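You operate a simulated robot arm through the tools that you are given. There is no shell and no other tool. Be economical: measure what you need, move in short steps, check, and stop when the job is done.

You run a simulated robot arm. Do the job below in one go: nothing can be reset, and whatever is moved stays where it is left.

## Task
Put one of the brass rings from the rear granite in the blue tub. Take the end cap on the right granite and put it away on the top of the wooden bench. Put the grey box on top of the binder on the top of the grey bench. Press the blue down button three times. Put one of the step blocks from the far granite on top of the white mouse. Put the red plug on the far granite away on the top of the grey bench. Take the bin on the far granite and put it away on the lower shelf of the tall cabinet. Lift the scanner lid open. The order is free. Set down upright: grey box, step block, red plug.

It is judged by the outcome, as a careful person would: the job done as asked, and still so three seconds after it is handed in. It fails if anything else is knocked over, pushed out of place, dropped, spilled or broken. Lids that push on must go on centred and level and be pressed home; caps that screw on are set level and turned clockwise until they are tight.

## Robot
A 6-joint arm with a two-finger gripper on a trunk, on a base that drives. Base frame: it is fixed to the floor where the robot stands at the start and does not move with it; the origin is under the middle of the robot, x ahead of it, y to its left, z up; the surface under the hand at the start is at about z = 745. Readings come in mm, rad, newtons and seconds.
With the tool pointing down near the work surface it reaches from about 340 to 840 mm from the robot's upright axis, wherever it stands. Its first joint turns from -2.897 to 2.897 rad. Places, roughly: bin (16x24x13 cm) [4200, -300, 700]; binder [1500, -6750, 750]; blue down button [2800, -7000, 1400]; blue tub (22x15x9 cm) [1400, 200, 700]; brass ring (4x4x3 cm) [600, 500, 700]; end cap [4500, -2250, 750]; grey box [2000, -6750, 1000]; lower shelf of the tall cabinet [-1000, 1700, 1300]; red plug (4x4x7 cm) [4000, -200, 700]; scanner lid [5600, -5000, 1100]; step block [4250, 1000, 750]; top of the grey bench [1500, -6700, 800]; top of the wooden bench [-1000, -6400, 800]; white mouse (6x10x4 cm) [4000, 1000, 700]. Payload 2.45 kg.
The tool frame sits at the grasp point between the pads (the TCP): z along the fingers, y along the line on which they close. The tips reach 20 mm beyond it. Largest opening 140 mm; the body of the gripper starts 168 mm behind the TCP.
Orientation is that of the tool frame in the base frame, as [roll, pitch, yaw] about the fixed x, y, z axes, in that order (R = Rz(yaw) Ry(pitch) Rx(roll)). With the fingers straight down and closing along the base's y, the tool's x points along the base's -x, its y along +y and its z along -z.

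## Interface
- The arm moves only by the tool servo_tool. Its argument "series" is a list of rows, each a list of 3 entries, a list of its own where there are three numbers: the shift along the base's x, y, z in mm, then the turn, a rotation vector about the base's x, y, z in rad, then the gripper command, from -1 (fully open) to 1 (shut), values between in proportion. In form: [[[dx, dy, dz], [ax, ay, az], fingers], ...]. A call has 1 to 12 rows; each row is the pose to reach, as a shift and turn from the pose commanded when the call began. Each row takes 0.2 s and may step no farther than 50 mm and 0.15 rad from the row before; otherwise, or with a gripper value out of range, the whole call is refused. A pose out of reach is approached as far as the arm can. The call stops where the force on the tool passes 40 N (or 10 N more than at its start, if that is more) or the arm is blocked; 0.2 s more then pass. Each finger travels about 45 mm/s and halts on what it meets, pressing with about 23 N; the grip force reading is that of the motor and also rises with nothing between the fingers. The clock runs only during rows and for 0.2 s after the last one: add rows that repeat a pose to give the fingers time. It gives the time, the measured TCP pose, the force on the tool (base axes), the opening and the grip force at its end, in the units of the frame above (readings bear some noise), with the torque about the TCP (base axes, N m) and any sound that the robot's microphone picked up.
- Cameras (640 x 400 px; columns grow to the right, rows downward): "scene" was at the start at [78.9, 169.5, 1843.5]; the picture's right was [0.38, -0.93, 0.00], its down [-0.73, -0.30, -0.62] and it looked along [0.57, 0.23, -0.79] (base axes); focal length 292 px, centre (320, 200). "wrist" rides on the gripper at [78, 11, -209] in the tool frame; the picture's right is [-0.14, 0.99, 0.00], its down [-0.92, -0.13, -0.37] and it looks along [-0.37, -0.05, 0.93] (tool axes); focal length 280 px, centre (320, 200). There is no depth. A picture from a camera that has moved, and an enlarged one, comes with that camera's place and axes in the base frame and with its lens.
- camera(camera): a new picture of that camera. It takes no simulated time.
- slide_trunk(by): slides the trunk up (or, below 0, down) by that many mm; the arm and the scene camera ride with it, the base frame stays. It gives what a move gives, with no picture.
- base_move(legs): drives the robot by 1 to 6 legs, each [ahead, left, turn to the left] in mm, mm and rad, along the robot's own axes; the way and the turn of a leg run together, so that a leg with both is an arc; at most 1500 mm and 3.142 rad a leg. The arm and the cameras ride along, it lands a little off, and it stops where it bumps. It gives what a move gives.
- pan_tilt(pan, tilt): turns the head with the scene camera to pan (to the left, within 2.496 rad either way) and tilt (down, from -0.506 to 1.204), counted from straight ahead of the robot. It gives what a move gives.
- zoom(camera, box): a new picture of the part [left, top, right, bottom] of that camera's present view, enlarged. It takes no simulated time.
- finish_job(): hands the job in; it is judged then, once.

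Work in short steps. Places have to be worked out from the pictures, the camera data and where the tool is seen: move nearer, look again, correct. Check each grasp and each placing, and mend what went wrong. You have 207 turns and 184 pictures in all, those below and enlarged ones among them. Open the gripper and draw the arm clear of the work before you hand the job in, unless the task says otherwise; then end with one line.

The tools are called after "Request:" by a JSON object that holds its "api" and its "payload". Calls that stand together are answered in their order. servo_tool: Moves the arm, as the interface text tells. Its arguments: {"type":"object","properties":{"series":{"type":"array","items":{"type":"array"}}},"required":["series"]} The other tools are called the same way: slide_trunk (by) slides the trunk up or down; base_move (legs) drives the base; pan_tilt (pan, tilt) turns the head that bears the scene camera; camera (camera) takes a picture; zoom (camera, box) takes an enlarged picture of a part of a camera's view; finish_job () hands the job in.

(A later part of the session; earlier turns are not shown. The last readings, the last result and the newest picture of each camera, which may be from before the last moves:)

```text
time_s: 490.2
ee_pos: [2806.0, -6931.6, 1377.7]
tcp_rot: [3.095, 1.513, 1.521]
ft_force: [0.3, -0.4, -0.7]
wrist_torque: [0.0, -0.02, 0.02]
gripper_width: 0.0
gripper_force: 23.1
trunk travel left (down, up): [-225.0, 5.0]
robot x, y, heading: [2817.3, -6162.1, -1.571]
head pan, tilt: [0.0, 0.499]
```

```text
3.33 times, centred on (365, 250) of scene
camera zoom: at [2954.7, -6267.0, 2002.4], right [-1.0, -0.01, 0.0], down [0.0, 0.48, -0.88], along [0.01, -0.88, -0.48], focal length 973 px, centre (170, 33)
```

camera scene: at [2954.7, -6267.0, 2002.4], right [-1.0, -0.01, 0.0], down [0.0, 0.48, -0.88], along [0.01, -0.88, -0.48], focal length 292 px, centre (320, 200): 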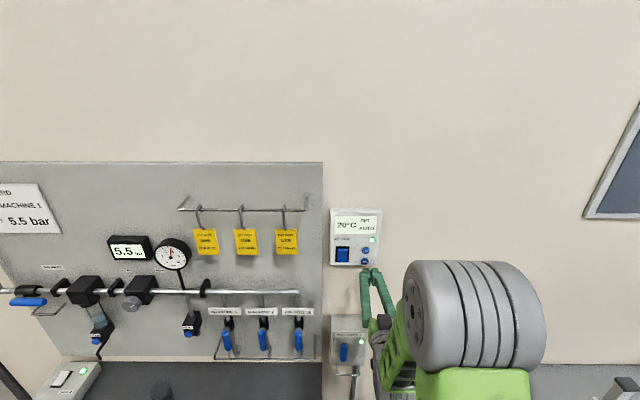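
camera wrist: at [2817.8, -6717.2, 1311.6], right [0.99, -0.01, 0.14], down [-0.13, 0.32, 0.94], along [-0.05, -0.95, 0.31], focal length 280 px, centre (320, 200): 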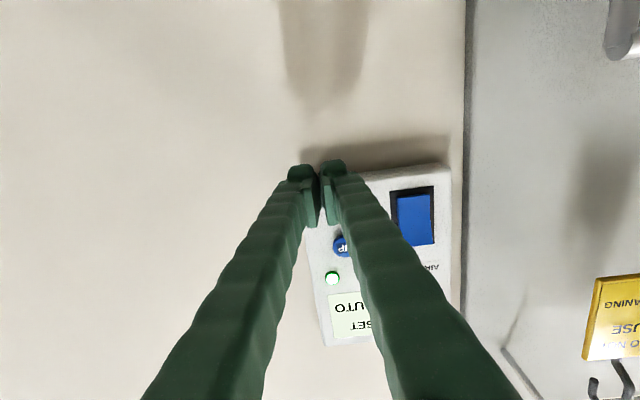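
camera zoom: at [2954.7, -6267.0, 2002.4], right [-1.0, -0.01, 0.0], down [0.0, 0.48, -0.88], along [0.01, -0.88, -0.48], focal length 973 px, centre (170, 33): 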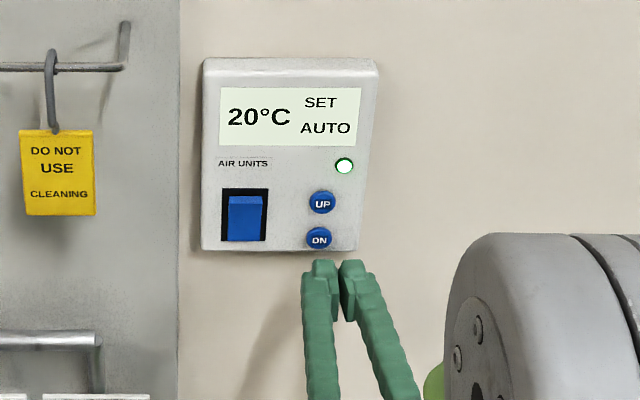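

DN resolves to about (2825, −6967, 1404), UP at z≈1445. I align the closed fingertips with DN and check.

Request:
{"api": "servo_tool", "payload": {"series": [[[9, 3, 11], [0, 0, 0], 1], [[19, 3, 23], [0, 0, 0], 1], [[19, 3, 23], [0, 0, 0], 1]]}}

Request:
{"api": "zoom", "payload": {"camera": "scene", "box": [310, 190, 420, 310]}}

Request:
{"api": "zoom", "payload": {"camera": "wrist", "box": [240, 130, 460, 290]}}

```text
time_s: 491.0
ee_pos: [2826.3, -6927.0, 1399.6]
tcp_rot: [3.097, 1.515, 1.527]
ft_force: [-0.3, -0.4, -0.7]
wrist_torque: [-0.02, -0.02, 0.0]
gripper_width: 0.1
gripper_force: 23.0
trunk travel left (down, up): [-225.0, 5.0]
robot x, y, heading: [2812.0, -6165.3, -1.566]
head pan, tilt: [0.0, 0.499]
```

```text
3.33 times, centred on (365, 250) of scene
camera zoom: at [2954.6, -6265.5, 2002.5], right [-1.0, -0.01, 0.0], down [0.0, 0.48, -0.88], along [0.01, -0.88, -0.48], focal length 973 px, centre (170, 33)
```

zoom: 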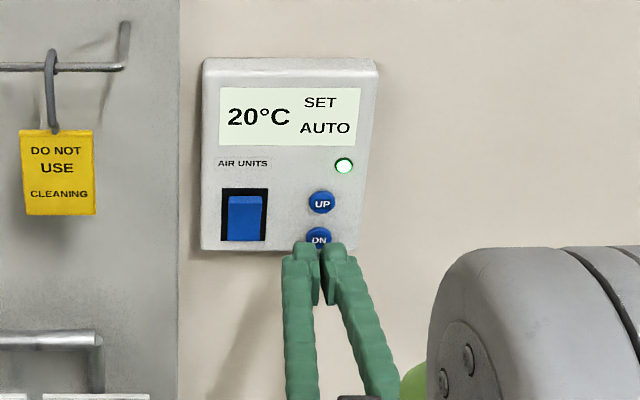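

```text
2.50 times, centred on (350, 210) of wrist
camera zoom: at [2836.7, -6713.3, 1334.2], right [0.99, -0.01, 0.14], down [-0.13, 0.32, 0.94], along [-0.05, -0.95, 0.31], focal length 701 px, centre (245, 175)
```

zoom: 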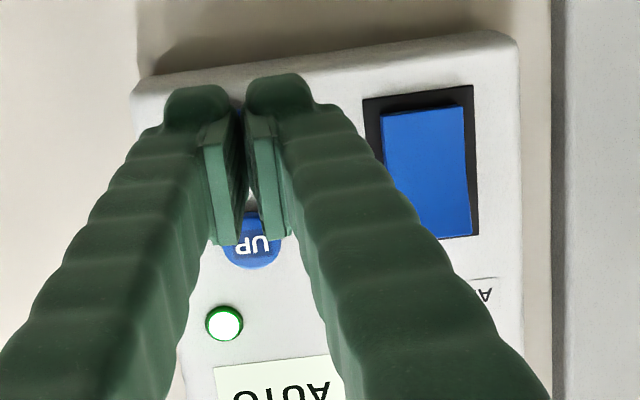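

Aligned. I advance in small steps and watch for force and a click.

Request:
{"api": "servo_tool", "payload": {"series": [[[0, -5, 0], [0, 0, 0], 1], [[0, -10, 0], [0, 0, 0], 1], [[0, -14, 0], [0, 0, 0], 1], [[0, -17, 0], [0, 0, 0], 1], [[0, -20, 0], [0, 0, 0], 1]]}}

Request:
{"api": "servo_tool", "payload": {"series": [[[0, -2, 0], [0, 0, 0], 1], [[0, -4, 0], [0, 0, 0], 1], [[0, -6, 0], [0, 0, 0], 1]]}}

```text
time_s: 492.2
ee_pos: [2826.3, -6946.6, 1401.0]
tcp_rot: [3.097, 1.516, 1.525]
ft_force: [-0.3, -0.1, -0.3]
wrist_torque: [-0.03, -0.01, 0.0]
gripper_width: 0.0
gripper_force: 22.9
trunk travel left (down, up): [-225.0, 5.0]
robot x, y, heading: [2813.3, -6164.4, -1.566]
head pan, tilt: [0.0, 0.499]
```

```text
time_s: 493.0
ee_pos: [2824.8, -6952.3, 1401.0]
tcp_rot: [3.1, 1.515, 1.527]
ft_force: [0.8, 6.6, -0.9]
wrist_torque: [-0.07, -0.02, -0.05]
gripper_width: 0.0
gripper_force: 23.3
trunk travel left (down, up): [-225.0, 5.0]
robot x, y, heading: [2818.4, -6171.7, -1.559]
head pan, tilt: [0.0, 0.499]
heard: click
```

One click heard (press 1). I retreat to release, then press again.

Request:
{"api": "servo_tool", "payload": {"series": [[[0, 6, 0], [0, 0, 0], 1], [[0, 12, 0], [0, 0, 0], 1], [[0, 12, 0], [0, 0, 0], 1]]}}

Request:
{"api": "zoom", "payload": {"camera": "scene", "box": [310, 190, 420, 310]}}

Request:
{"api": "servo_tool", "payload": {"series": [[[0, -4, 0], [0, 0, 0], 1], [[0, -8, 0], [0, 0, 0], 1], [[0, -10, 0], [0, 0, 0], 1], [[0, -12, 0], [0, 0, 0], 1]]}}

```text
time_s: 493.8
ee_pos: [2825.6, -6940.1, 1401.5]
tcp_rot: [3.096, 1.515, 1.519]
ft_force: [-0.8, -0.4, 0.2]
wrist_torque: [0.0, 0.02, -0.01]
gripper_width: 0.1
gripper_force: 23.3
trunk travel left (down, up): [-225.0, 5.0]
robot x, y, heading: [2813.6, -6165.8, -1.566]
head pan, tilt: [0.0, 0.499]
```

```text
3.33 times, centred on (365, 250) of scene
camera zoom: at [2954.6, -6265.2, 2002.6], right [-1.0, -0.01, 0.0], down [0.0, 0.48, -0.88], along [0.01, -0.88, -0.48], focal length 973 px, centre (170, 33)
```

zoom: 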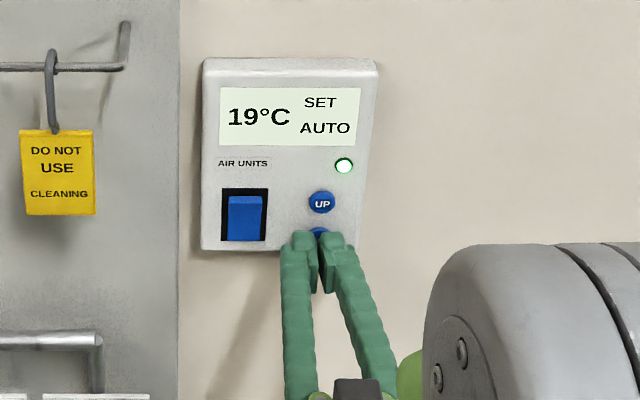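

```text
time_s: 494.8
ee_pos: [2826.7, -6951.0, 1401.2]
tcp_rot: [3.095, 1.516, 1.521]
ft_force: [-0.7, 5.8, 0.4]
wrist_torque: [-0.12, 0.02, -0.06]
gripper_width: 0.0
gripper_force: 23.1
trunk travel left (down, up): [-225.0, 5.0]
robot x, y, heading: [2816.8, -6163.8, -1.565]
head pan, tilt: [0.0, 0.499]
heard: click
```

The display fell to 19 °C after the first press and the second click is heard. I release, press the third time, retreat and check the display.

Request:
{"api": "servo_tool", "payload": {"series": [[[0, 6, 0], [0, 0, 0], 1], [[0, 12, 0], [0, 0, 0], 1], [[0, 12, 0], [0, 0, 0], 1]]}}

Request:
{"api": "servo_tool", "payload": {"series": [[[0, -4, 0], [0, 0, 0], 1], [[0, -8, 0], [0, 0, 0], 1], [[0, -10, 0], [0, 0, 0], 1], [[0, -12, 0], [0, 0, 0], 1]]}}

Request:
{"api": "servo_tool", "payload": {"series": [[[0, 8, 0], [0, 0, 0], 1], [[0, 30, 0], [0, 0, 0], 1], [[0, 60, 0], [0, 0, 0], 1]]}}

Request:
{"api": "zoom", "payload": {"camera": "scene", "box": [310, 190, 420, 310]}}

```text
time_s: 495.6
ee_pos: [2826.0, -6940.1, 1400.7]
tcp_rot: [3.095, 1.515, 1.522]
ft_force: [-0.1, -0.8, -0.1]
wrist_torque: [-0.01, 0.01, 0.02]
gripper_width: 0.0
gripper_force: 22.6
trunk travel left (down, up): [-225.0, 5.0]
robot x, y, heading: [2815.6, -6166.8, -1.569]
head pan, tilt: [0.0, 0.499]
```

```text
time_s: 496.6
ee_pos: [2825.3, -6950.3, 1400.9]
tcp_rot: [3.09, 1.516, 1.515]
ft_force: [-1.0, 5.6, 1.1]
wrist_torque: [-0.06, -0.02, -0.06]
gripper_width: 0.1
gripper_force: 22.7
trunk travel left (down, up): [-225.0, 5.0]
robot x, y, heading: [2816.0, -6165.0, -1.564]
head pan, tilt: [0.0, 0.499]
heard: click
```

```text
time_s: 497.4
ee_pos: [2824.2, -6891.9, 1400.0]
tcp_rot: [3.092, 1.514, 1.518]
ft_force: [0.1, 0.4, 0.5]
wrist_torque: [0.02, -0.01, 0.01]
gripper_width: 0.0
gripper_force: 23.0
trunk travel left (down, up): [-225.0, 5.0]
robot x, y, heading: [2816.2, -6165.7, -1.564]
head pan, tilt: [0.0, 0.499]
```

```text
3.33 times, centred on (365, 250) of scene
camera zoom: at [2954.7, -6264.2, 2002.6], right [-1.0, -0.01, 0.0], down [0.0, 0.48, -0.88], along [0.01, -0.88, -0.48], focal length 973 px, centre (170, 33)
```

zoom: 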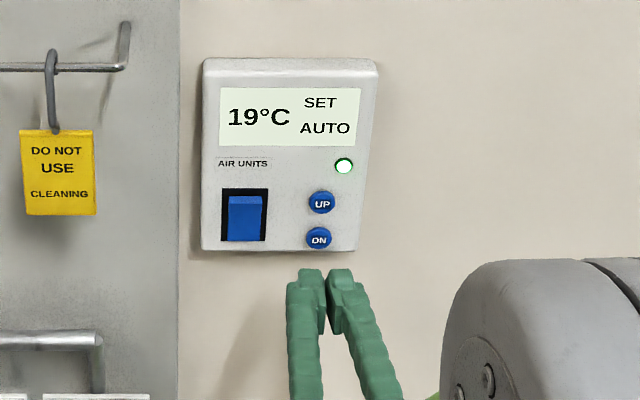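

Three clicks were heard in all, each after a full release; I take that as done. I back off, lower the trunk and return the tool to vertical by the same path.

Request:
{"api": "base_move", "payload": {"legs": [[-240, 0, 0]]}}

Request:
{"api": "slide_trunk", "payload": {"by": -125}}

Request:
{"api": "servo_tool", "payload": {"series": [[[0, -40, -10], [0.14, 0, 0], 1], [[0, -60, -25], [0.28, 0, 0], 1], [[0, -60, -40], [0.42, 0, 0], 1], [[0, -57, -50], [0.56, 0, 0], 1], [[0, -54, -60], [0.7, 0, 0], 1], [[0, -51, -70], [0.84, 0, 0], 1], [[0, -48, -80], [0.98, 0, 0], 1], [[0, -45, -90], [1.12, 0, 0], 1], [[0, -45, -100], [1.26, 0, 0], 1], [[0, -45, -110], [1.4, 0, 0], 1], [[0, -45, -120], [1.515, 0, 0], 1]]}}

```text
time_s: 499.1
ee_pos: [2823.9, -6649.7, 1401.4]
tcp_rot: [3.094, 1.516, 1.522]
ft_force: [0.0, 0.6, 0.4]
wrist_torque: [0.02, 0.03, 0.0]
gripper_width: 0.0
gripper_force: 23.0
trunk travel left (down, up): [-225.0, 5.0]
robot x, y, heading: [2811.9, -5925.0, -1.562]
head pan, tilt: [0.0, 0.499]
```

```text
time_s: 500.7
ee_pos: [2824.5, -6650.2, 1275.9]
tcp_rot: [3.095, 1.515, 1.524]
ft_force: [0.4, 0.2, 0.3]
wrist_torque: [0.04, 0.01, -0.03]
gripper_width: 0.0
gripper_force: 23.4
trunk travel left (down, up): [-100.0, 130.0]
robot x, y, heading: [2813.2, -5923.3, -1.565]
head pan, tilt: [0.0, 0.499]
```

```text
time_s: 503.1
ee_pos: [2825.1, -6695.2, 1154.0]
tcp_rot: [-3.141, -0.003, 1.566]
ft_force: [0.2, -1.0, -0.8]
wrist_torque: [0.03, -0.01, -0.01]
gripper_width: 0.2
gripper_force: 22.9
out of reach, approached as far as the arm can: row 5
trunk travel left (down, up): [-100.0, 130.0]
robot x, y, heading: [2815.3, -5926.2, -1.564]
head pan, tilt: [0.0, 0.499]
```

Vertical again. I retract and drive east to look at the scanner.

Request:
{"api": "servo_tool", "payload": {"series": [[[0, 45, -10], [0, 0, 0], 1], [[0, 90, -20], [0, 0, 0], 1], [[0, 135, -35], [0, 0, 0], 1], [[0, 180, -55], [0, 0, 0], 1], [[0, 225, -75], [0, 0, 0], 1], [[0, 270, -95], [0, 0, 0], 1], [[0, 295, -110], [0, 0, 0], 1]]}}

Request:
{"api": "base_move", "payload": {"legs": [[-500, 0, 0], [0, 0, 1.564], [1400, 0, 0]]}}

Request:
{"api": "pan_tilt", "payload": {"pan": 0.1, "tilt": 0.5}}

Request:
{"api": "camera", "payload": {"camera": "scene"}}

```text
time_s: 504.7
ee_pos: [2822.1, -6400.9, 1045.2]
tcp_rot: [-3.14, 0.001, 1.567]
ft_force: [0.2, 0.8, -0.5]
wrist_torque: [-0.02, -0.01, 0.0]
gripper_width: 0.4
gripper_force: 23.1
trunk travel left (down, up): [-100.0, 130.0]
robot x, y, heading: [2816.8, -5923.8, -1.563]
head pan, tilt: [0.0, 0.499]
```

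```text
time_s: 517.8
ee_pos: [4671.0, -5557.2, 1045.0]
tcp_rot: [-3.14, -0.001, 3.058]
ft_force: [0.0, 0.3, -0.1]
wrist_torque: [-0.01, 0.0, 0.02]
gripper_width: 0.2
gripper_force: 23.0
trunk travel left (down, up): [-100.0, 130.0]
robot x, y, heading: [4195.0, -5525.5, -0.075]
head pan, tilt: [0.0, 0.499]
```

```text
time_s: 518.5
ee_pos: [4670.3, -5557.1, 1043.8]
tcp_rot: [-3.138, 0.0, 3.059]
ft_force: [-0.6, -0.2, -0.7]
wrist_torque: [-0.04, -0.02, 0.01]
gripper_width: 0.2
gripper_force: 23.1
trunk travel left (down, up): [-100.0, 130.0]
robot x, y, heading: [4194.8, -5526.3, -0.084]
head pan, tilt: [0.099, 0.499]
```

```text
66 pictures are left
camera scene: at [4303.9, -5385.3, 1877.6], right [0.02, -1.0, 0.0], down [-0.48, -0.01, -0.88], along [0.88, 0.02, -0.48], focal length 292 px, centre (320, 200)
```

scene: 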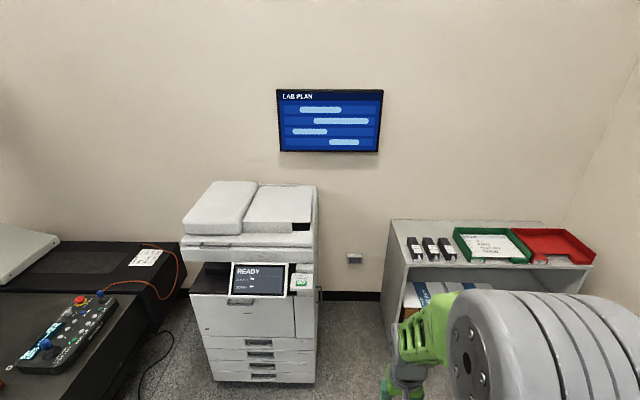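

I zoom on the copier's scanner lid for its front edge and any handle.

Request:
{"api": "zoom", "payload": {"camera": "scene", "box": [170, 170, 330, 300]}}

```text
3.08 times, centred on (250, 235) of scene
camera zoom: at [4303.9, -5385.3, 1877.6], right [0.02, -1.0, 0.0], down [-0.48, -0.01, -0.88], along [0.88, 0.02, -0.48], focal length 898 px, centre (535, 92)
```

zoom: 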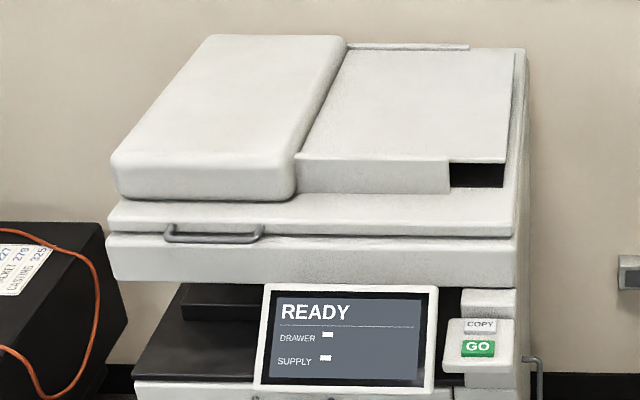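

The lid has a bar handle on its front edge near (5355, −4885, 1050), running along y. I'll grip it with a horizontal tool, fingers above and below. First I drive in front of it.

Request:
{"api": "base_move", "payload": {"legs": [[0, 0, 0.08], [250, 0, 0], [0, 570, 0]]}}

Request:
{"api": "servo_tool", "payload": {"series": [[[20, 0, 10], [0, 0, -0.143], 0.2], [[40, 0, 20], [0, 0, -0.286], 0.2], [[60, 0, 30], [0, 0, -0.429], 0.2], [[80, 0, 40], [0, 0, -0.572], 0.2], [[100, 0, 50], [0, 0, -0.715], 0.2], [[120, 0, 60], [0, 0, -0.858], 0.2], [[140, 0, 70], [0, 0, -1.0], 0.2], [[160, 0, 75], [0, 0, -1.143], 0.2], [[180, 0, 80], [0, 0, -1.286], 0.2], [[200, 0, 85], [0, 0, -1.429], 0.2], [[220, 0, 90], [0, 0, -1.57], 0.2]]}}

Request:
{"api": "camera", "payload": {"camera": "scene"}}

```text
time_s: 525.9
ee_pos: [4920.8, -4937.9, 1043.2]
tcp_rot: [-3.14, 0.0, -3.141]
ft_force: [-0.3, -0.8, 0.2]
wrist_torque: [-0.01, -0.02, 0.0]
gripper_width: 0.0
gripper_force: 23.2
trunk travel left (down, up): [-100.0, 130.0]
robot x, y, heading: [4445.2, -4949.3, 0.012]
head pan, tilt: [0.099, 0.499]
```

```text
time_s: 528.3
ee_pos: [5140.6, -4940.1, 1134.1]
tcp_rot: [-3.141, 0.001, 1.57]
ft_force: [-0.2, 0.6, 0.9]
wrist_torque: [0.0, 0.01, 0.0]
gripper_width: 55.7
gripper_force: 0.0
trunk travel left (down, up): [-100.0, 130.0]
robot x, y, heading: [4444.6, -4951.8, 0.008]
head pan, tilt: [0.099, 0.499]
```

```text
64 pictures are left
camera scene: at [4542.6, -4800.3, 1877.5], right [0.11, -0.99, 0.0], down [-0.48, -0.05, -0.88], along [0.87, 0.1, -0.48], focal length 292 px, centre (320, 200)
```

scene: 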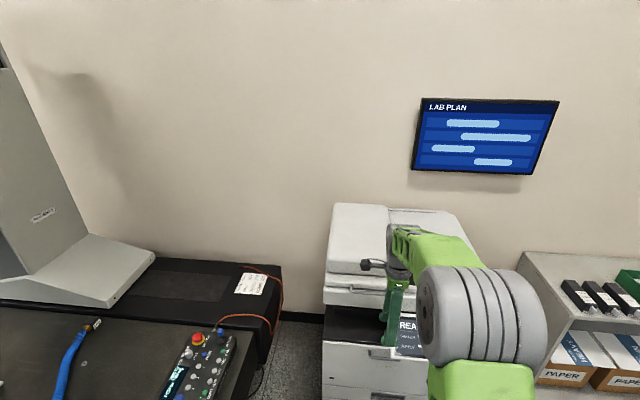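

I zoom to triangulate the handle from here.

Request:
{"api": "zoom", "payload": {"camera": "scene", "box": [300, 230, 460, 330]}}

Request:
{"api": "camera", "payload": {"camera": "wrist"}}

```text
4.00 times, centred on (380, 280) of scene
camera zoom: at [4542.6, -4800.3, 1877.5], right [0.11, -0.99, 0.0], down [-0.48, -0.05, -0.88], along [0.87, 0.1, -0.48], focal length 1168 px, centre (80, -120)
```

zoom: 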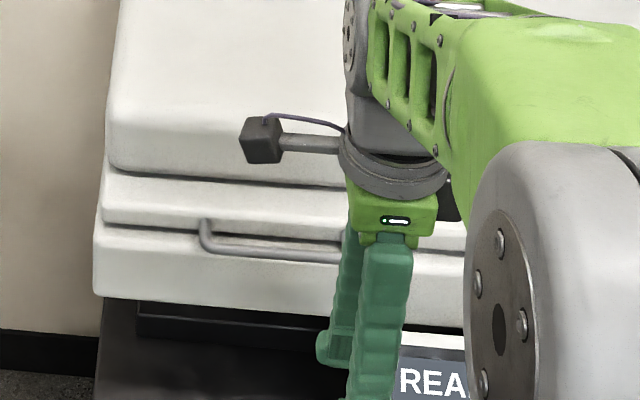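

```text
62 pictures are left
camera wrist: at [5151.3, -4861.1, 1343.0], right [0.99, -0.14, 0.0], down [-0.13, -0.92, 0.37], along [-0.05, -0.37, -0.93], focal length 280 px, centre (320, 200)
```

wrist: 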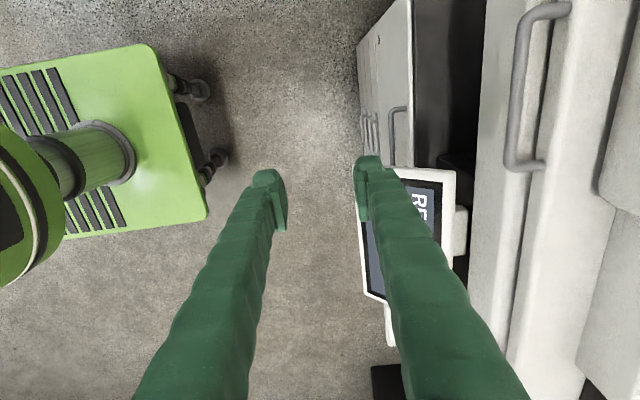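

The bar is at x≈5342, y −4830…−4962, z≈1050, about 20 mm in front of the lid. I pitch the tool to horizontal (closing axis becomes vertical).

Request:
{"api": "servo_tool", "payload": {"series": [[[0, 4, 10], [0, -0.14, 0], 0.2], [[0, 8, 20], [0, -0.28, 0], 0.2], [[0, 12, 30], [0, -0.42, 0], 0.2], [[0, 16, 45], [0, -0.56, 0], 0.2], [[0, 20, 60], [0, -0.7, 0], 0.2], [[0, 24, 75], [0, -0.84, 0], 0.2], [[0, 28, 90], [0, -0.98, 0], 0.2], [[0, 32, 100], [0, -1.12, 0], 0.2], [[0, 36, 110], [0, -1.26, 0], 0.2], [[0, 40, 115], [0, -1.4, 0], 0.2], [[0, 45, 120], [0, -1.55, 0], 0.2]]}}

Request:
{"api": "slide_trunk", "payload": {"by": -100}}

Request:
{"api": "camera", "payload": {"camera": "wrist"}}

```text
time_s: 530.7
ee_pos: [5142.1, -4891.8, 1253.1]
tcp_rot: [1.591, 0.003, 1.57]
ft_force: [-0.1, -0.5, -0.6]
wrist_torque: [-0.01, 0.05, 0.0]
gripper_width: 56.4
gripper_force: 0.1
out of reach, approached as far as the arm can: row 6, 7
trunk travel left (down, up): [-100.0, 130.0]
robot x, y, heading: [4446.8, -4954.4, 0.012]
head pan, tilt: [0.099, 0.499]
```

```text
time_s: 532.0
ee_pos: [5142.2, -4894.0, 1154.9]
tcp_rot: [1.593, 0.002, 1.57]
ft_force: [0.0, -0.2, -0.7]
wrist_torque: [-0.03, 0.04, -0.02]
gripper_width: 56.0
gripper_force: 0.0
trunk travel left (down, up): [0.0, 230.0]
robot x, y, heading: [4441.4, -4946.6, 0.01]
head pan, tilt: [0.099, 0.499]
```

```text
61 pictures are left
camera wrist: at [4932.5, -4815.5, 1170.3], right [0.02, -0.14, 0.99], down [-0.37, -0.92, -0.12], along [0.93, -0.37, -0.07], focal length 280 px, centre (320, 200)
```

wrist: 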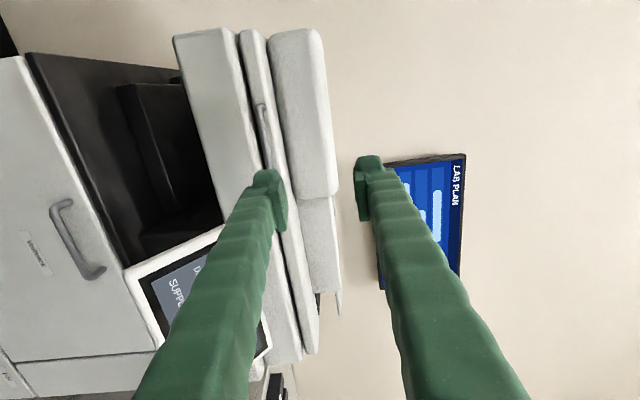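

Refined: bar at x≈5325, z≈1075. I lower to that height and check alignment.

Request:
{"api": "servo_tool", "payload": {"series": [[[0, 0, -25], [0, 0, 0], 0.2], [[0, 0, -50], [0, 0, 0], 0.2], [[0, 0, -78], [0, 0, 0], 0.2]]}}

Request:
{"api": "base_move", "payload": {"legs": [[100, 0, -0.01]]}}

Request:
{"api": "camera", "payload": {"camera": "wrist"}}

```text
time_s: 532.9
ee_pos: [5141.1, -4896.2, 1078.1]
tcp_rot: [1.592, 0.002, 1.57]
ft_force: [0.0, -0.3, 0.0]
wrist_torque: [0.0, 0.04, 0.01]
gripper_width: 55.9
gripper_force: 0.1
trunk travel left (down, up): [0.0, 230.0]
robot x, y, heading: [4444.2, -4953.0, 0.01]
head pan, tilt: [0.099, 0.499]
```

```text
time_s: 534.0
ee_pos: [5240.8, -4904.0, 1077.4]
tcp_rot: [1.592, 0.001, 1.559]
ft_force: [-0.1, -0.1, 0.1]
wrist_torque: [-0.01, 0.02, 0.0]
gripper_width: 55.9
gripper_force: 0.1
trunk travel left (down, up): [0.0, 230.0]
robot x, y, heading: [4540.5, -4951.5, -0.007]
head pan, tilt: [0.099, 0.499]
```

```text
60 pictures are left
camera wrist: at [5032.2, -4822.5, 1093.3], right [0.02, -0.14, 0.99], down [-0.38, -0.92, -0.12], along [0.92, -0.38, -0.07], focal length 280 px, centre (320, 200)
```

wrist: 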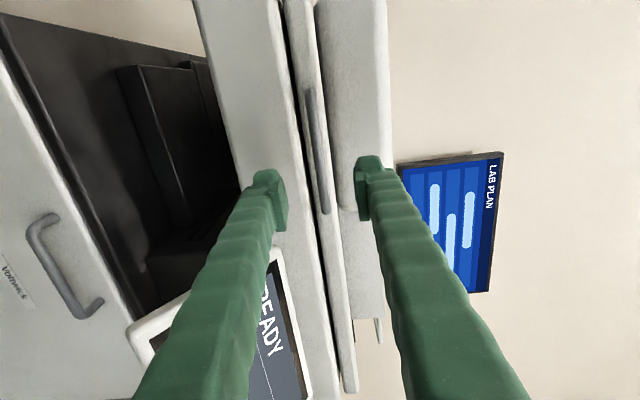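

The bar lies right between the fingers' line (z≈1075). I advance with the arm and close on it.

Request:
{"api": "servo_tool", "payload": {"series": [[[25, 3, -1], [0, 0, 0], 0.2], [[50, 6, -2], [0, 0, 0], 0.2], [[66, 8, -2], [0, 0, 0], 0.2], [[73, 8, -2], [0, 0, 0], 0.2]]}}

Request:
{"api": "camera", "payload": {"camera": "wrist"}}

```text
time_s: 535.0
ee_pos: [5314.1, -4896.2, 1076.8]
tcp_rot: [1.591, 0.001, 1.558]
ft_force: [0.3, 0.4, 0.2]
wrist_torque: [0.03, 0.03, 0.01]
gripper_width: 56.3
gripper_force: 0.0
trunk travel left (down, up): [0.0, 230.0]
robot x, y, heading: [4544.9, -4949.0, 0.001]
head pan, tilt: [0.099, 0.499]
```

```text
59 pictures are left
camera wrist: at [5105.5, -4814.9, 1091.9], right [0.02, -0.14, 0.99], down [-0.38, -0.92, -0.12], along [0.92, -0.38, -0.07], focal length 280 px, centre (320, 200)
```

wrist: 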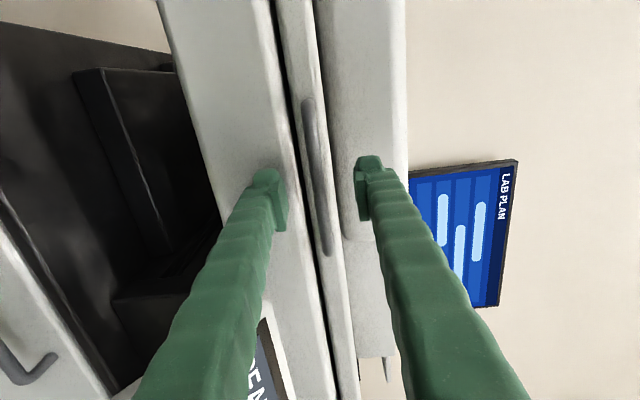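

A touch farther in (5 mm), then close on the bar.

Request:
{"api": "servo_tool", "payload": {"series": [[[5, 0, 0], [0, 0, 0], 0.2], [[5, 0, 0], [0, 0, 0], 1], [[5, 0, 0], [0, 0, 0], 1], [[5, 0, 0], [0, 0, 0], 1], [[5, 0, 0], [0, 0, 0], 1], [[5, 0, 0], [0, 0, 0], 1]]}}

Request:
{"api": "camera", "payload": {"camera": "wrist"}}

```text
time_s: 536.4
ee_pos: [5316.9, -4896.3, 1075.0]
tcp_rot: [1.595, 0.0, 1.56]
ft_force: [-0.6, 0.3, -2.4]
wrist_torque: [0.02, 0.01, 0.0]
gripper_width: 9.4
gripper_force: 37.0
trunk travel left (down, up): [0.0, 230.0]
robot x, y, heading: [4540.1, -4951.4, -0.001]
head pan, tilt: [0.099, 0.499]
```

```text
58 pictures are left
camera wrist: at [5109.3, -4814.8, 1091.6], right [0.02, -0.14, 0.99], down [-0.38, -0.92, -0.12], along [0.92, -0.38, -0.07], focal length 280 px, centre (320, 200)
```

wrist: 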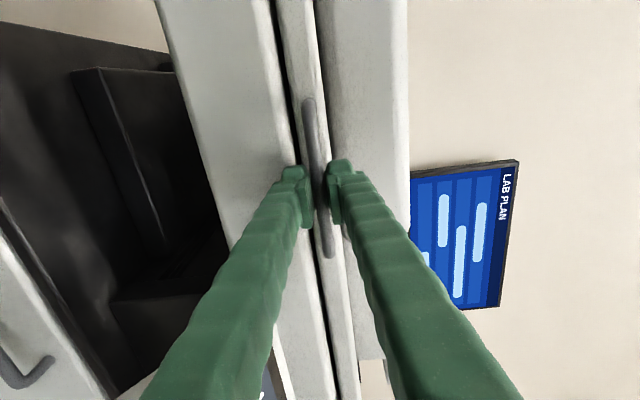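

Gripped (9.4 mm). I begin lifting along the hinge arc (hinge near x≈5880, radius ≈560), tool turning with the lid.

Request:
{"api": "servo_tool", "payload": {"series": [[[0, 0, 10], [0, -0.018, 0], 1], [[0.5, 0, 25], [0, -0.045, 0], 1], [[2.3, 0, 50], [0, -0.09, 0], 1], [[5.4, 0, 77], [0, -0.14, 0], 1]]}}

Request:
{"api": "camera", "payload": {"camera": "scene"}}

```text
time_s: 537.4
ee_pos: [5325.7, -4895.9, 1151.4]
tcp_rot: [1.452, 0.0, 1.56]
ft_force: [12.3, 0.0, -5.1]
wrist_torque: [0.06, 0.04, 0.13]
gripper_width: 8.7
gripper_force: 36.8
trunk travel left (down, up): [0.0, 230.0]
robot x, y, heading: [4540.8, -4955.1, -0.002]
head pan, tilt: [0.099, 0.499]
```

```text
57 pictures are left
camera scene: at [4643.8, -4800.9, 1777.4], right [0.1, -1.0, 0.0], down [-0.48, -0.05, -0.88], along [0.87, 0.09, -0.48], focal length 292 px, centre (320, 200)
```

scene: 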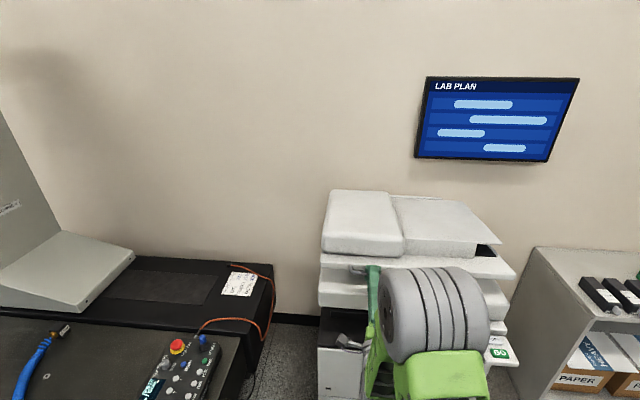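

The lid is rising. It pulls slightly inward, so I follow a tighter arc and continue.

Request:
{"api": "servo_tool", "payload": {"series": [[[12, 0, 39], [0, -0.07, 0], 1], [[23, 0, 76], [0, -0.14, 0], 1], [[37, 0, 112], [0, -0.21, 0], 1], [[54, 0, 147], [0, -0.28, 0], 1]]}}

Request:
{"api": "camera", "payload": {"camera": "scene"}}

```text
time_s: 538.4
ee_pos: [5373.8, -4897.1, 1304.2]
tcp_rot: [1.167, -0.002, 1.563]
ft_force: [-11.6, 8.8, 3.6]
wrist_torque: [0.65, 0.01, 0.17]
gripper_width: 6.1
gripper_force: 34.8
trunk travel left (down, up): [0.0, 230.0]
robot x, y, heading: [4542.9, -4951.7, -0.0]
head pan, tilt: [0.099, 0.499]
```

```text
56 pictures are left
camera scene: at [4638.9, -4799.5, 1777.7], right [0.1, -1.0, 0.0], down [-0.48, -0.05, -0.88], along [0.87, 0.09, -0.48], focal length 292 px, centre (320, 200)
```

scene: 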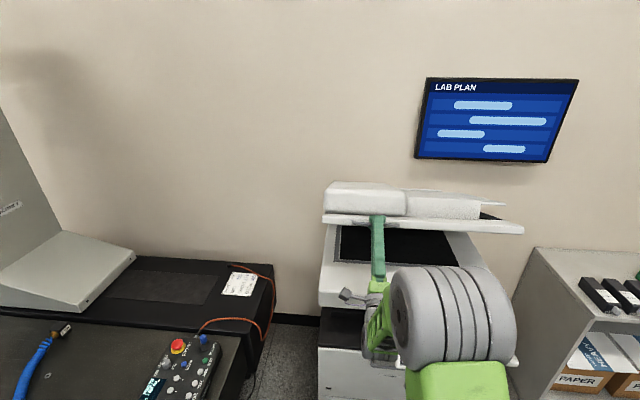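

The opening reading dropped to 6 mm — the bar may be slipping towards the tips. I check with the wrist camera.

Request:
{"api": "camera", "payload": {"camera": "wrist"}}

```text
55 pictures are left
camera wrist: at [5177.8, -4815.9, 1232.8], right [-0.39, -0.14, 0.91], down [-0.3, -0.92, -0.26], along [0.87, -0.37, 0.32], focal length 280 px, centre (320, 200)
```

wrist: 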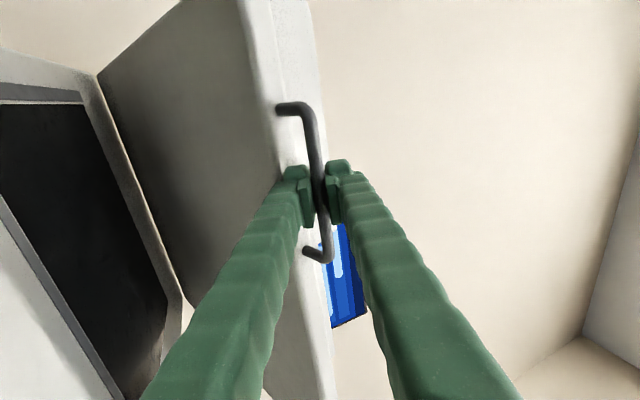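

Still held. Fitting the path so far puts the hinge near (5930, 1045). I continue along that arc with a little less forward push.

Request:
{"api": "servo_tool", "payload": {"series": [[[8, 0, 18], [0, -0.03, 0], 1], [[17, 0, 37], [0, -0.07, 0], 1], [[39, 0, 73], [0, -0.13, 0], 1], [[63, 0, 107], [0, -0.2, 0], 1]]}}

Request:
{"api": "camera", "payload": {"camera": "scene"}}

```text
time_s: 539.4
ee_pos: [5435.6, -4896.5, 1414.0]
tcp_rot: [0.965, -0.005, 1.561]
ft_force: [-16.0, 4.2, 12.9]
wrist_torque: [0.95, 0.01, 0.1]
gripper_width: 6.2
gripper_force: 34.2
trunk travel left (down, up): [0.0, 230.0]
robot x, y, heading: [4538.1, -4951.9, -0.002]
head pan, tilt: [0.099, 0.499]
```

```text
54 pictures are left
camera scene: at [4636.4, -4800.7, 1778.0], right [0.1, -1.0, 0.0], down [-0.47, -0.05, -0.88], along [0.88, 0.09, -0.48], focal length 292 px, centre (320, 200)
```

scene: 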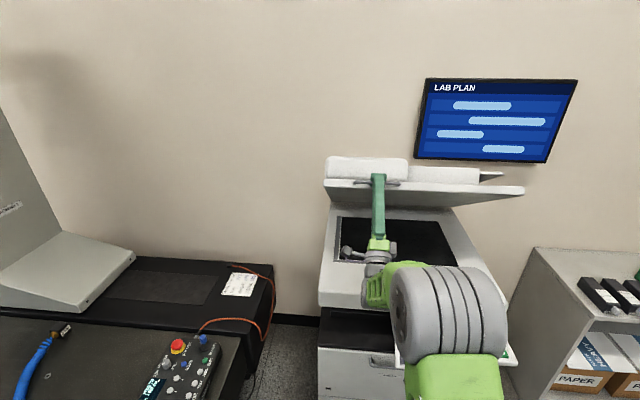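

The tool is being pushed radially outward, so the true radius is ~650 mm. I adjust and continue.

Request:
{"api": "servo_tool", "payload": {"series": [[[10, 0, 18], [0, -0.03, 0], 1], [[25, 0, 35], [0, -0.06, 0], 1], [[40, 0, 52], [0, -0.1, 0], 1], [[55, 0, 69], [0, -0.13, 0], 1]]}}

Request:
{"api": "camera", "payload": {"camera": "wrist"}}

```text
time_s: 540.4
ee_pos: [5491.7, -4896.1, 1482.2]
tcp_rot: [0.836, -0.007, 1.562]
ft_force: [-14.9, 0.6, 14.5]
wrist_torque: [1.01, 0.08, 0.16]
gripper_width: 6.1
gripper_force: 34.3
trunk travel left (down, up): [0.0, 230.0]
robot x, y, heading: [4540.9, -4951.3, 0.0]
head pan, tilt: [0.099, 0.499]
```

```text
53 pictures are left
camera wrist: at [5329.5, -4815.2, 1351.6], right [-0.67, -0.14, 0.73], down [-0.2, -0.92, -0.35], along [0.72, -0.38, 0.58], focal length 280 px, centre (320, 200)
```

wrist: 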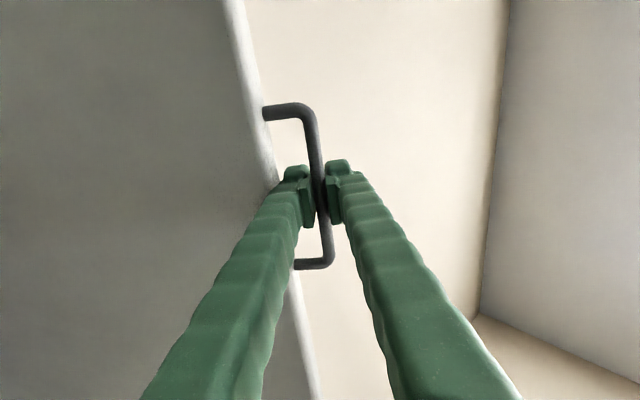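

Holding well at about 42°. I continue the arc.

Request:
{"api": "servo_tool", "payload": {"series": [[[14, 0, 18], [0, -0.04, 0], 1], [[30, 0, 35], [0, -0.08, 0], 1], [[47, 0, 50], [0, -0.12, 0], 1], [[65, 0, 65], [0, -0.16, 0], 1]]}}

Request:
{"api": "camera", "payload": {"camera": "scene"}}

```text
time_s: 541.5
ee_pos: [5556.3, -4896.9, 1545.3]
tcp_rot: [0.684, -0.01, 1.564]
ft_force: [-23.4, -3.2, 10.2]
wrist_torque: [-0.09, 8.11, 0.6]
gripper_width: 5.8
gripper_force: 34.1
trunk travel left (down, up): [0.0, 230.0]
robot x, y, heading: [4542.7, -4951.7, 0.001]
head pan, tilt: [0.099, 0.499]
stopped in row 4: the force on the tool passed its limit at 42 N (the readings are from after the stop); the commanded pose is now the measured one
```

```text
52 pictures are left
camera scene: at [4635.8, -4801.5, 1777.9], right [0.1, -1.0, 0.0], down [-0.47, -0.05, -0.88], along [0.88, 0.09, -0.48], focal length 292 px, centre (320, 200)
```

scene: 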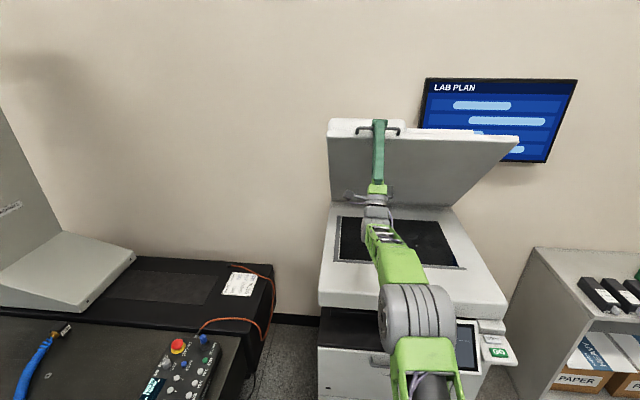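

Force limit reached at about 51° — either the end stop or a contact. I try a small further move without turning the tool.

Request:
{"api": "servo_tool", "payload": {"series": [[[-2, 0, 4], [0, 0.03, 0], 1], [[4, 0, 12], [0, 0.06, 0], 1], [[12, 0, 20], [0, 0.09, 0], 1], [[22, 0, 28], [0, 0.12, 0], 1]]}}

```text
time_s: 542.5
ee_pos: [5583.2, -4896.4, 1564.1]
tcp_rot: [0.812, -0.009, 1.564]
ft_force: [-1.6, -2.4, -4.3]
wrist_torque: [0.52, 1.04, 1.13]
gripper_width: 5.8
gripper_force: 33.9
trunk travel left (down, up): [0.0, 230.0]
robot x, y, heading: [4539.4, -4955.3, -0.004]
head pan, tilt: [0.099, 0.499]
```

That was the tool angle, not an end stop. I continue with the tool turning back slightly.

Request:
{"api": "servo_tool", "payload": {"series": [[[17, 0, 13], [0, 0.03, 0], 1], [[35, 0, 25], [0, 0.06, 0], 1], [[54, 0, 37], [0, 0.09, 0], 1], [[74, 0, 48], [0, 0.12, 0], 1]]}}

Request:
{"api": "camera", "payload": {"camera": "scene"}}

```text
time_s: 543.3
ee_pos: [5632.2, -4896.3, 1596.8]
tcp_rot: [0.899, -0.009, 1.561]
ft_force: [-16.6, -1.8, -7.2]
wrist_torque: [0.43, 1.14, 0.2]
gripper_width: 5.9
gripper_force: 34.4
out of reach, approached as far as the arm can: row 4
trunk travel left (down, up): [0.0, 230.0]
robot x, y, heading: [4540.0, -4949.8, 0.002]
head pan, tilt: [0.099, 0.499]
stopped in row 4: the force on the tool passed its limit at 150 N (the readings are from after the stop); the commanded pose is now the measured one
```

```text
51 pictures are left
camera scene: at [4638.4, -4801.6, 1777.8], right [0.1, -1.0, 0.0], down [-0.48, -0.05, -0.88], along [0.87, 0.09, -0.48], focal length 292 px, centre (320, 200)
```

scene: 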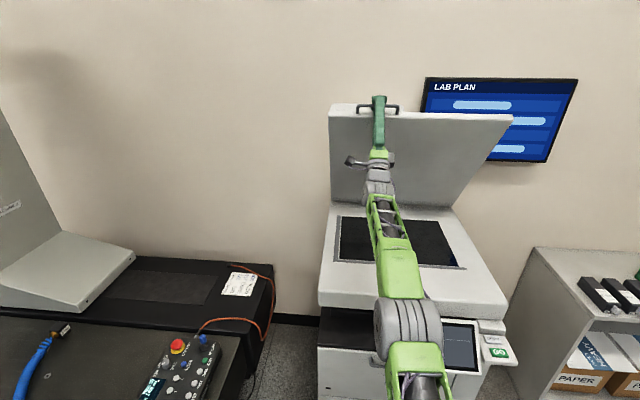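

The lid is at about 59° and hit a hard stop. I ease off a little, then open the fingers slightly to see whether it stays.

Request:
{"api": "servo_tool", "payload": {"series": [[[-3, 0, -1], [0, 0, 0], 1], [[-3, 0, -1], [0, 0, 0], 0.9], [[-3, 0, -1], [0, 0, 0], 0.8], [[-3, 0, -1], [0, 0, 0], 0.7], [[-3, 0, -1], [0, 0, 0], 0.6], [[-3, 0, -1], [0, 0, 0], 0.6]]}}

Request:
{"api": "camera", "payload": {"camera": "wrist"}}

```text
time_s: 544.7
ee_pos: [5627.5, -4895.5, 1598.5]
tcp_rot: [0.892, -0.009, 1.56]
ft_force: [-9.5, -2.3, 17.9]
wrist_torque: [0.12, 0.72, 0.15]
gripper_width: 18.4
gripper_force: 0.0
trunk travel left (down, up): [0.0, 230.0]
robot x, y, heading: [4536.0, -4953.5, 0.004]
head pan, tilt: [0.099, 0.499]
```

```text
50 pictures are left
camera wrist: at [5457.4, -4815.1, 1477.8], right [-0.62, -0.14, 0.77], down [-0.22, -0.92, -0.34], along [0.75, -0.38, 0.54], focal length 280 px, centre (320, 200)
```

wrist: 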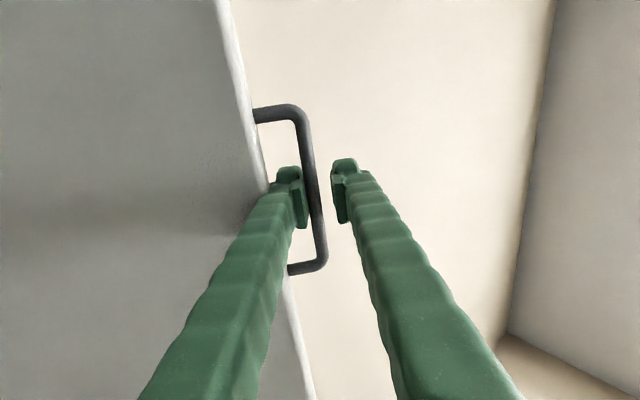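

The remaining force is purely radial (inner finger against the lid face), so the lid holds itself. I shift outward a few mm and withdraw along the tool axis.

Request:
{"api": "servo_tool", "payload": {"series": [[[-3, 0, 5], [0, 0, 0], 0.6], [[-12, 0, -2], [0, 0, 0], 0.5], [[-28, 0, -14], [0, 0, 0], 0.4], [[-50, 0, -32], [0, 0, 0], 0.4]]}}

Request:
{"api": "camera", "payload": {"camera": "wrist"}}

```text
time_s: 545.7
ee_pos: [5573.1, -4895.7, 1567.0]
tcp_rot: [0.889, -0.01, 1.559]
ft_force: [-17.1, -3.3, 17.4]
wrist_torque: [-0.15, 0.59, -0.04]
gripper_width: 28.0
gripper_force: 0.1
trunk travel left (down, up): [0.0, 230.0]
robot x, y, heading: [4541.1, -4952.6, -0.0]
head pan, tilt: [0.099, 0.499]
```

```text
49 pictures are left
camera wrist: at [5405.3, -4814.9, 1445.4], right [-0.63, -0.14, 0.77], down [-0.22, -0.92, -0.34], along [0.75, -0.38, 0.54], focal length 280 px, centre (320, 200)
```

wrist: 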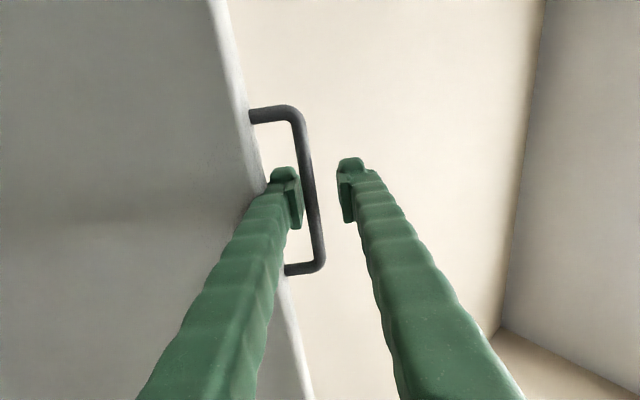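

The lid came down with the hand: opening wedged the inner finger between bar and lid. I re-grip, push it back up to the stop, then release with only a tiny opening.

Request:
{"api": "servo_tool", "payload": {"series": [[[0, 0, 0], [0, 0, 0], 1], [[0, 0, 0], [0, 0, 0], 1], [[4, 0, 0], [0, 0, 0], 1], [[20, 0, 12], [0, 0, 0], 1], [[36, 0, 23], [0, 0, 0], 1], [[50, 0, 32], [0, 0, 0], 1]]}}

Request:
{"api": "servo_tool", "payload": {"series": [[[0, 0, 0], [0, 0, 0], 0.84], [[0, 0, 0], [0, 0, 0], 0.84], [[0, 0, 0], [0, 0, 0], 0.84]]}}

Request:
{"api": "camera", "payload": {"camera": "wrist"}}

```text
time_s: 547.1
ee_pos: [5629.1, -4896.0, 1594.4]
tcp_rot: [0.898, -0.009, 1.562]
ft_force: [-1.9, -2.9, 6.1]
wrist_torque: [0.83, 0.5, 0.1]
gripper_width: 6.0
gripper_force: 33.3
trunk travel left (down, up): [0.0, 230.0]
robot x, y, heading: [4539.1, -4954.2, 0.0]
head pan, tilt: [0.099, 0.499]
```

```text
time_s: 547.9
ee_pos: [5629.4, -4895.0, 1597.4]
tcp_rot: [0.896, -0.009, 1.56]
ft_force: [-8.0, -2.2, 7.6]
wrist_torque: [0.54, 1.28, 0.32]
gripper_width: 8.7
gripper_force: 0.1
trunk travel left (down, up): [0.0, 230.0]
robot x, y, heading: [4542.8, -4954.1, -0.005]
head pan, tilt: [0.099, 0.499]
```

```text
48 pictures are left
camera wrist: at [5458.5, -4814.9, 1475.1], right [-0.62, -0.14, 0.77], down [-0.22, -0.92, -0.34], along [0.75, -0.38, 0.54], focal length 280 px, centre (320, 200)
```

wrist: 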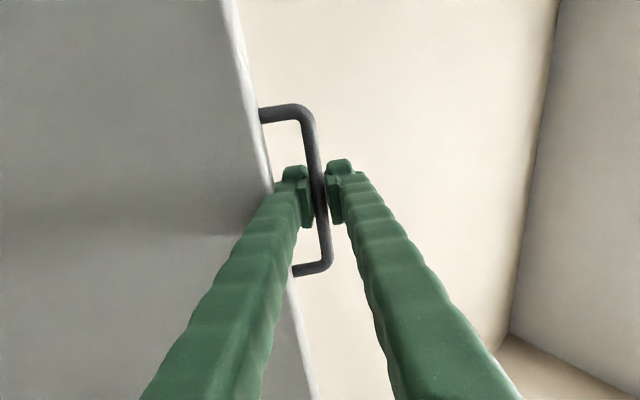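

The inner finger sits between bar and lid because the tool has turned relative to the handle. I pitch the tool down around the bar so that it can slide off.

Request:
{"api": "servo_tool", "payload": {"series": [[[-2, 0, 3], [0, 0.1, 0], 0.84], [[-2, 0, 4], [0, 0.2, 0], 0.82], [[-3, 0, 5], [0, 0.3, 0], 0.8], [[-3, 0, 6], [0, 0.4, 0], 0.8], [[-3, 0, 7], [0, 0.5, 0], 0.8]]}}

Request:
{"api": "camera", "payload": {"camera": "wrist"}}

```text
time_s: 549.1
ee_pos: [5633.6, -4893.2, 1592.5]
tcp_rot: [1.377, -0.003, 1.554]
ft_force: [20.1, 6.5, -10.2]
wrist_torque: [0.08, -6.47, 2.36]
gripper_width: 6.0
gripper_force: 0.1
out of reach, approached as far as the arm can: row 5
trunk travel left (down, up): [0.0, 230.0]
robot x, y, heading: [4542.7, -4951.1, 0.002]
head pan, tilt: [0.099, 0.499]
```

```text
47 pictures are left
camera wrist: at [5427.4, -4811.9, 1564.3], right [-0.19, -0.14, 0.97], down [-0.35, -0.91, -0.2], along [0.92, -0.38, 0.13], focal length 280 px, centre (320, 200)
```

wrist: 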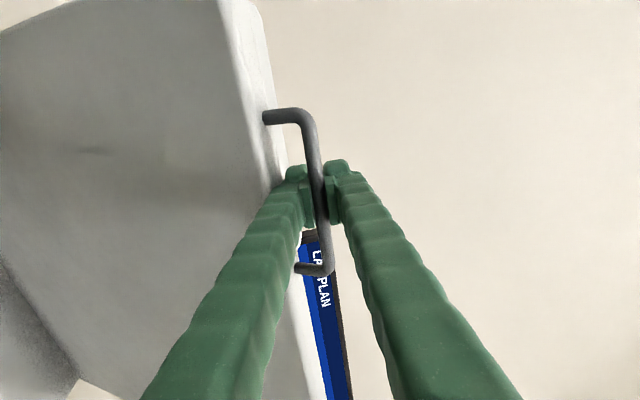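

Now mostly horizontal. I open a little and pull straight back in small steps.

Request:
{"api": "servo_tool", "payload": {"series": [[[0, 0, 2], [0, 0, 0], 0.82], [[-4, 0, 3], [0, 0, 0], 0.8], [[-10, 0, 4], [0, 0, 0], 0.78], [[-20, 0, 5], [0, 0, 0], 0.76], [[-32, 0, 6], [0, 0, 0], 0.76]]}}

Request:
{"api": "camera", "payload": {"camera": "wrist"}}

```text
time_s: 549.7
ee_pos: [5630.9, -4893.6, 1592.8]
tcp_rot: [1.408, -0.006, 1.558]
ft_force: [15.3, 7.2, -12.0]
wrist_torque: [0.97, -6.17, -2.37]
gripper_width: 6.3
gripper_force: 0.1
trunk travel left (down, up): [0.0, 230.0]
robot x, y, heading: [4546.4, -4949.8, -0.001]
head pan, tilt: [0.099, 0.499]
stopped in row 3: the force on the tool passed its limit at 42 N (the readings are from after the stop); the commanded pose is now the measured one
```

```text
46 pictures are left
camera wrist: at [5424.8, -4812.2, 1569.4], right [-0.16, -0.14, 0.98], down [-0.36, -0.91, -0.19], along [0.92, -0.38, 0.1], focal length 280 px, centre (320, 200)
```

wrist: 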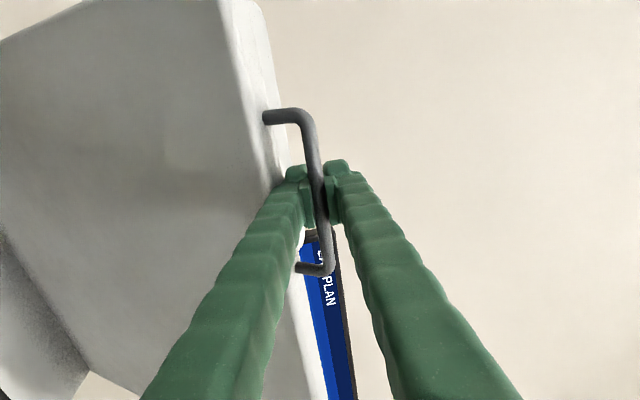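

The fingers are jammed in the handle slot. The lid is nearly balanced, so I lower it partway while keeping the tool level: that restores the original tool-to-handle angle, where the fingers can come off freely; then I'll push it up from beneath.

Request:
{"api": "servo_tool", "payload": {"series": [[[-20, 0, -11], [0, 0.0, 0], 0.92], [[-40, 0, -22], [0, 0.03, 0], 0.92], [[-76, 0, -49], [0, 0.06, 0], 0.92], [[-110, 0, -79], [0, 0.1, 0], 0.92], [[-142, 0, -111], [0, 0.15, 0], 0.92]]}}

Request:
{"api": "camera", "payload": {"camera": "wrist"}}

```text
time_s: 550.2
ee_pos: [5609.6, -4894.2, 1576.2]
tcp_rot: [1.42, -0.015, 1.558]
ft_force: [16.6, 7.3, -11.3]
wrist_torque: [-0.29, -6.26, -2.26]
gripper_width: 5.8
gripper_force: 0.0
out of reach, approached as far as the arm can: row 1
trunk travel left (down, up): [0.0, 230.0]
robot x, y, heading: [4543.8, -4948.9, 0.002]
head pan, tilt: [0.099, 0.499]
stopped in row 2: the force on the tool passed its limit at 44 N (the readings are from after the stop); the commanded pose is now the measured one
```

```text
45 pictures are left
camera wrist: at [5401.2, -4811.7, 1558.0], right [-0.15, -0.15, 0.98], down [-0.36, -0.91, -0.2], along [0.92, -0.38, 0.08], focal length 280 px, centre (320, 200)
```

wrist: 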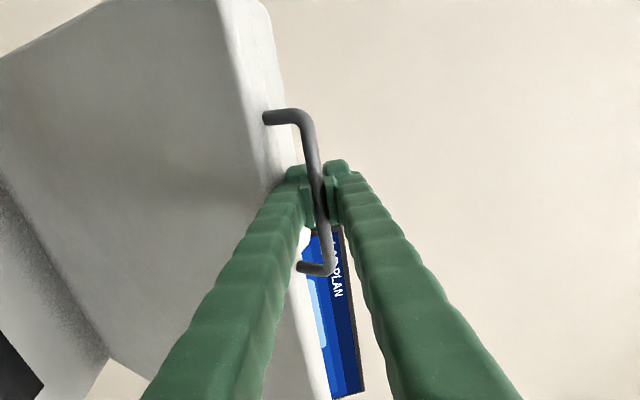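

I relieve some strain and continue lowering with the tool orientation constant in smaller steps.

Request:
{"api": "servo_tool", "payload": {"series": [[[2, 0, -3], [0, -0.03, 0], 0.92], [[-10, 0, -12], [0, -0.03, 0], 0.92], [[-27, 0, -25], [0, -0.03, 0], 0.92], [[-43, 0, -39], [0, -0.02, 0], 0.92], [[-60, 0, -54], [0, 0, 0], 0.92]]}}

Request:
{"api": "servo_tool", "payload": {"series": [[[-15, 0, -15], [0, 0, 0], 0.92], [[-30, 0, -31], [0, 0, 0], 0.92], [[-45, 0, -48], [0, 0, 0], 0.92], [[-58, 0, -64], [0, 0, 0], 0.92]]}}

Request:
{"api": "camera", "payload": {"camera": "wrist"}}

```text
time_s: 551.4
ee_pos: [5544.9, -4891.4, 1528.2]
tcp_rot: [1.415, -0.016, 1.557]
ft_force: [17.9, 12.7, -0.4]
wrist_torque: [-0.58, -7.47, -0.8]
gripper_width: 5.9
gripper_force: 0.0
trunk travel left (down, up): [0.0, 230.0]
robot x, y, heading: [4539.6, -4954.1, 0.004]
head pan, tilt: [0.099, 0.499]
```

```text
time_s: 552.4
ee_pos: [5483.4, -4893.4, 1465.5]
tcp_rot: [1.411, -0.017, 1.556]
ft_force: [10.1, 17.9, 7.1]
wrist_torque: [-0.29, -6.88, -1.17]
gripper_width: 6.1
gripper_force: 0.1
trunk travel left (down, up): [0.0, 230.0]
robot x, y, heading: [4542.4, -4946.2, -0.0]
head pan, tilt: [0.099, 0.499]
```

```text
44 pictures are left
camera wrist: at [5276.5, -4811.4, 1444.6], right [-0.16, -0.15, 0.98], down [-0.36, -0.91, -0.2], along [0.92, -0.38, 0.09], focal length 280 px, centre (320, 200)
```

wrist: 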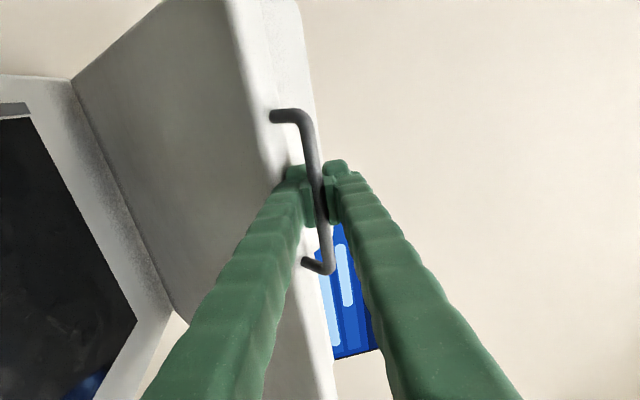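

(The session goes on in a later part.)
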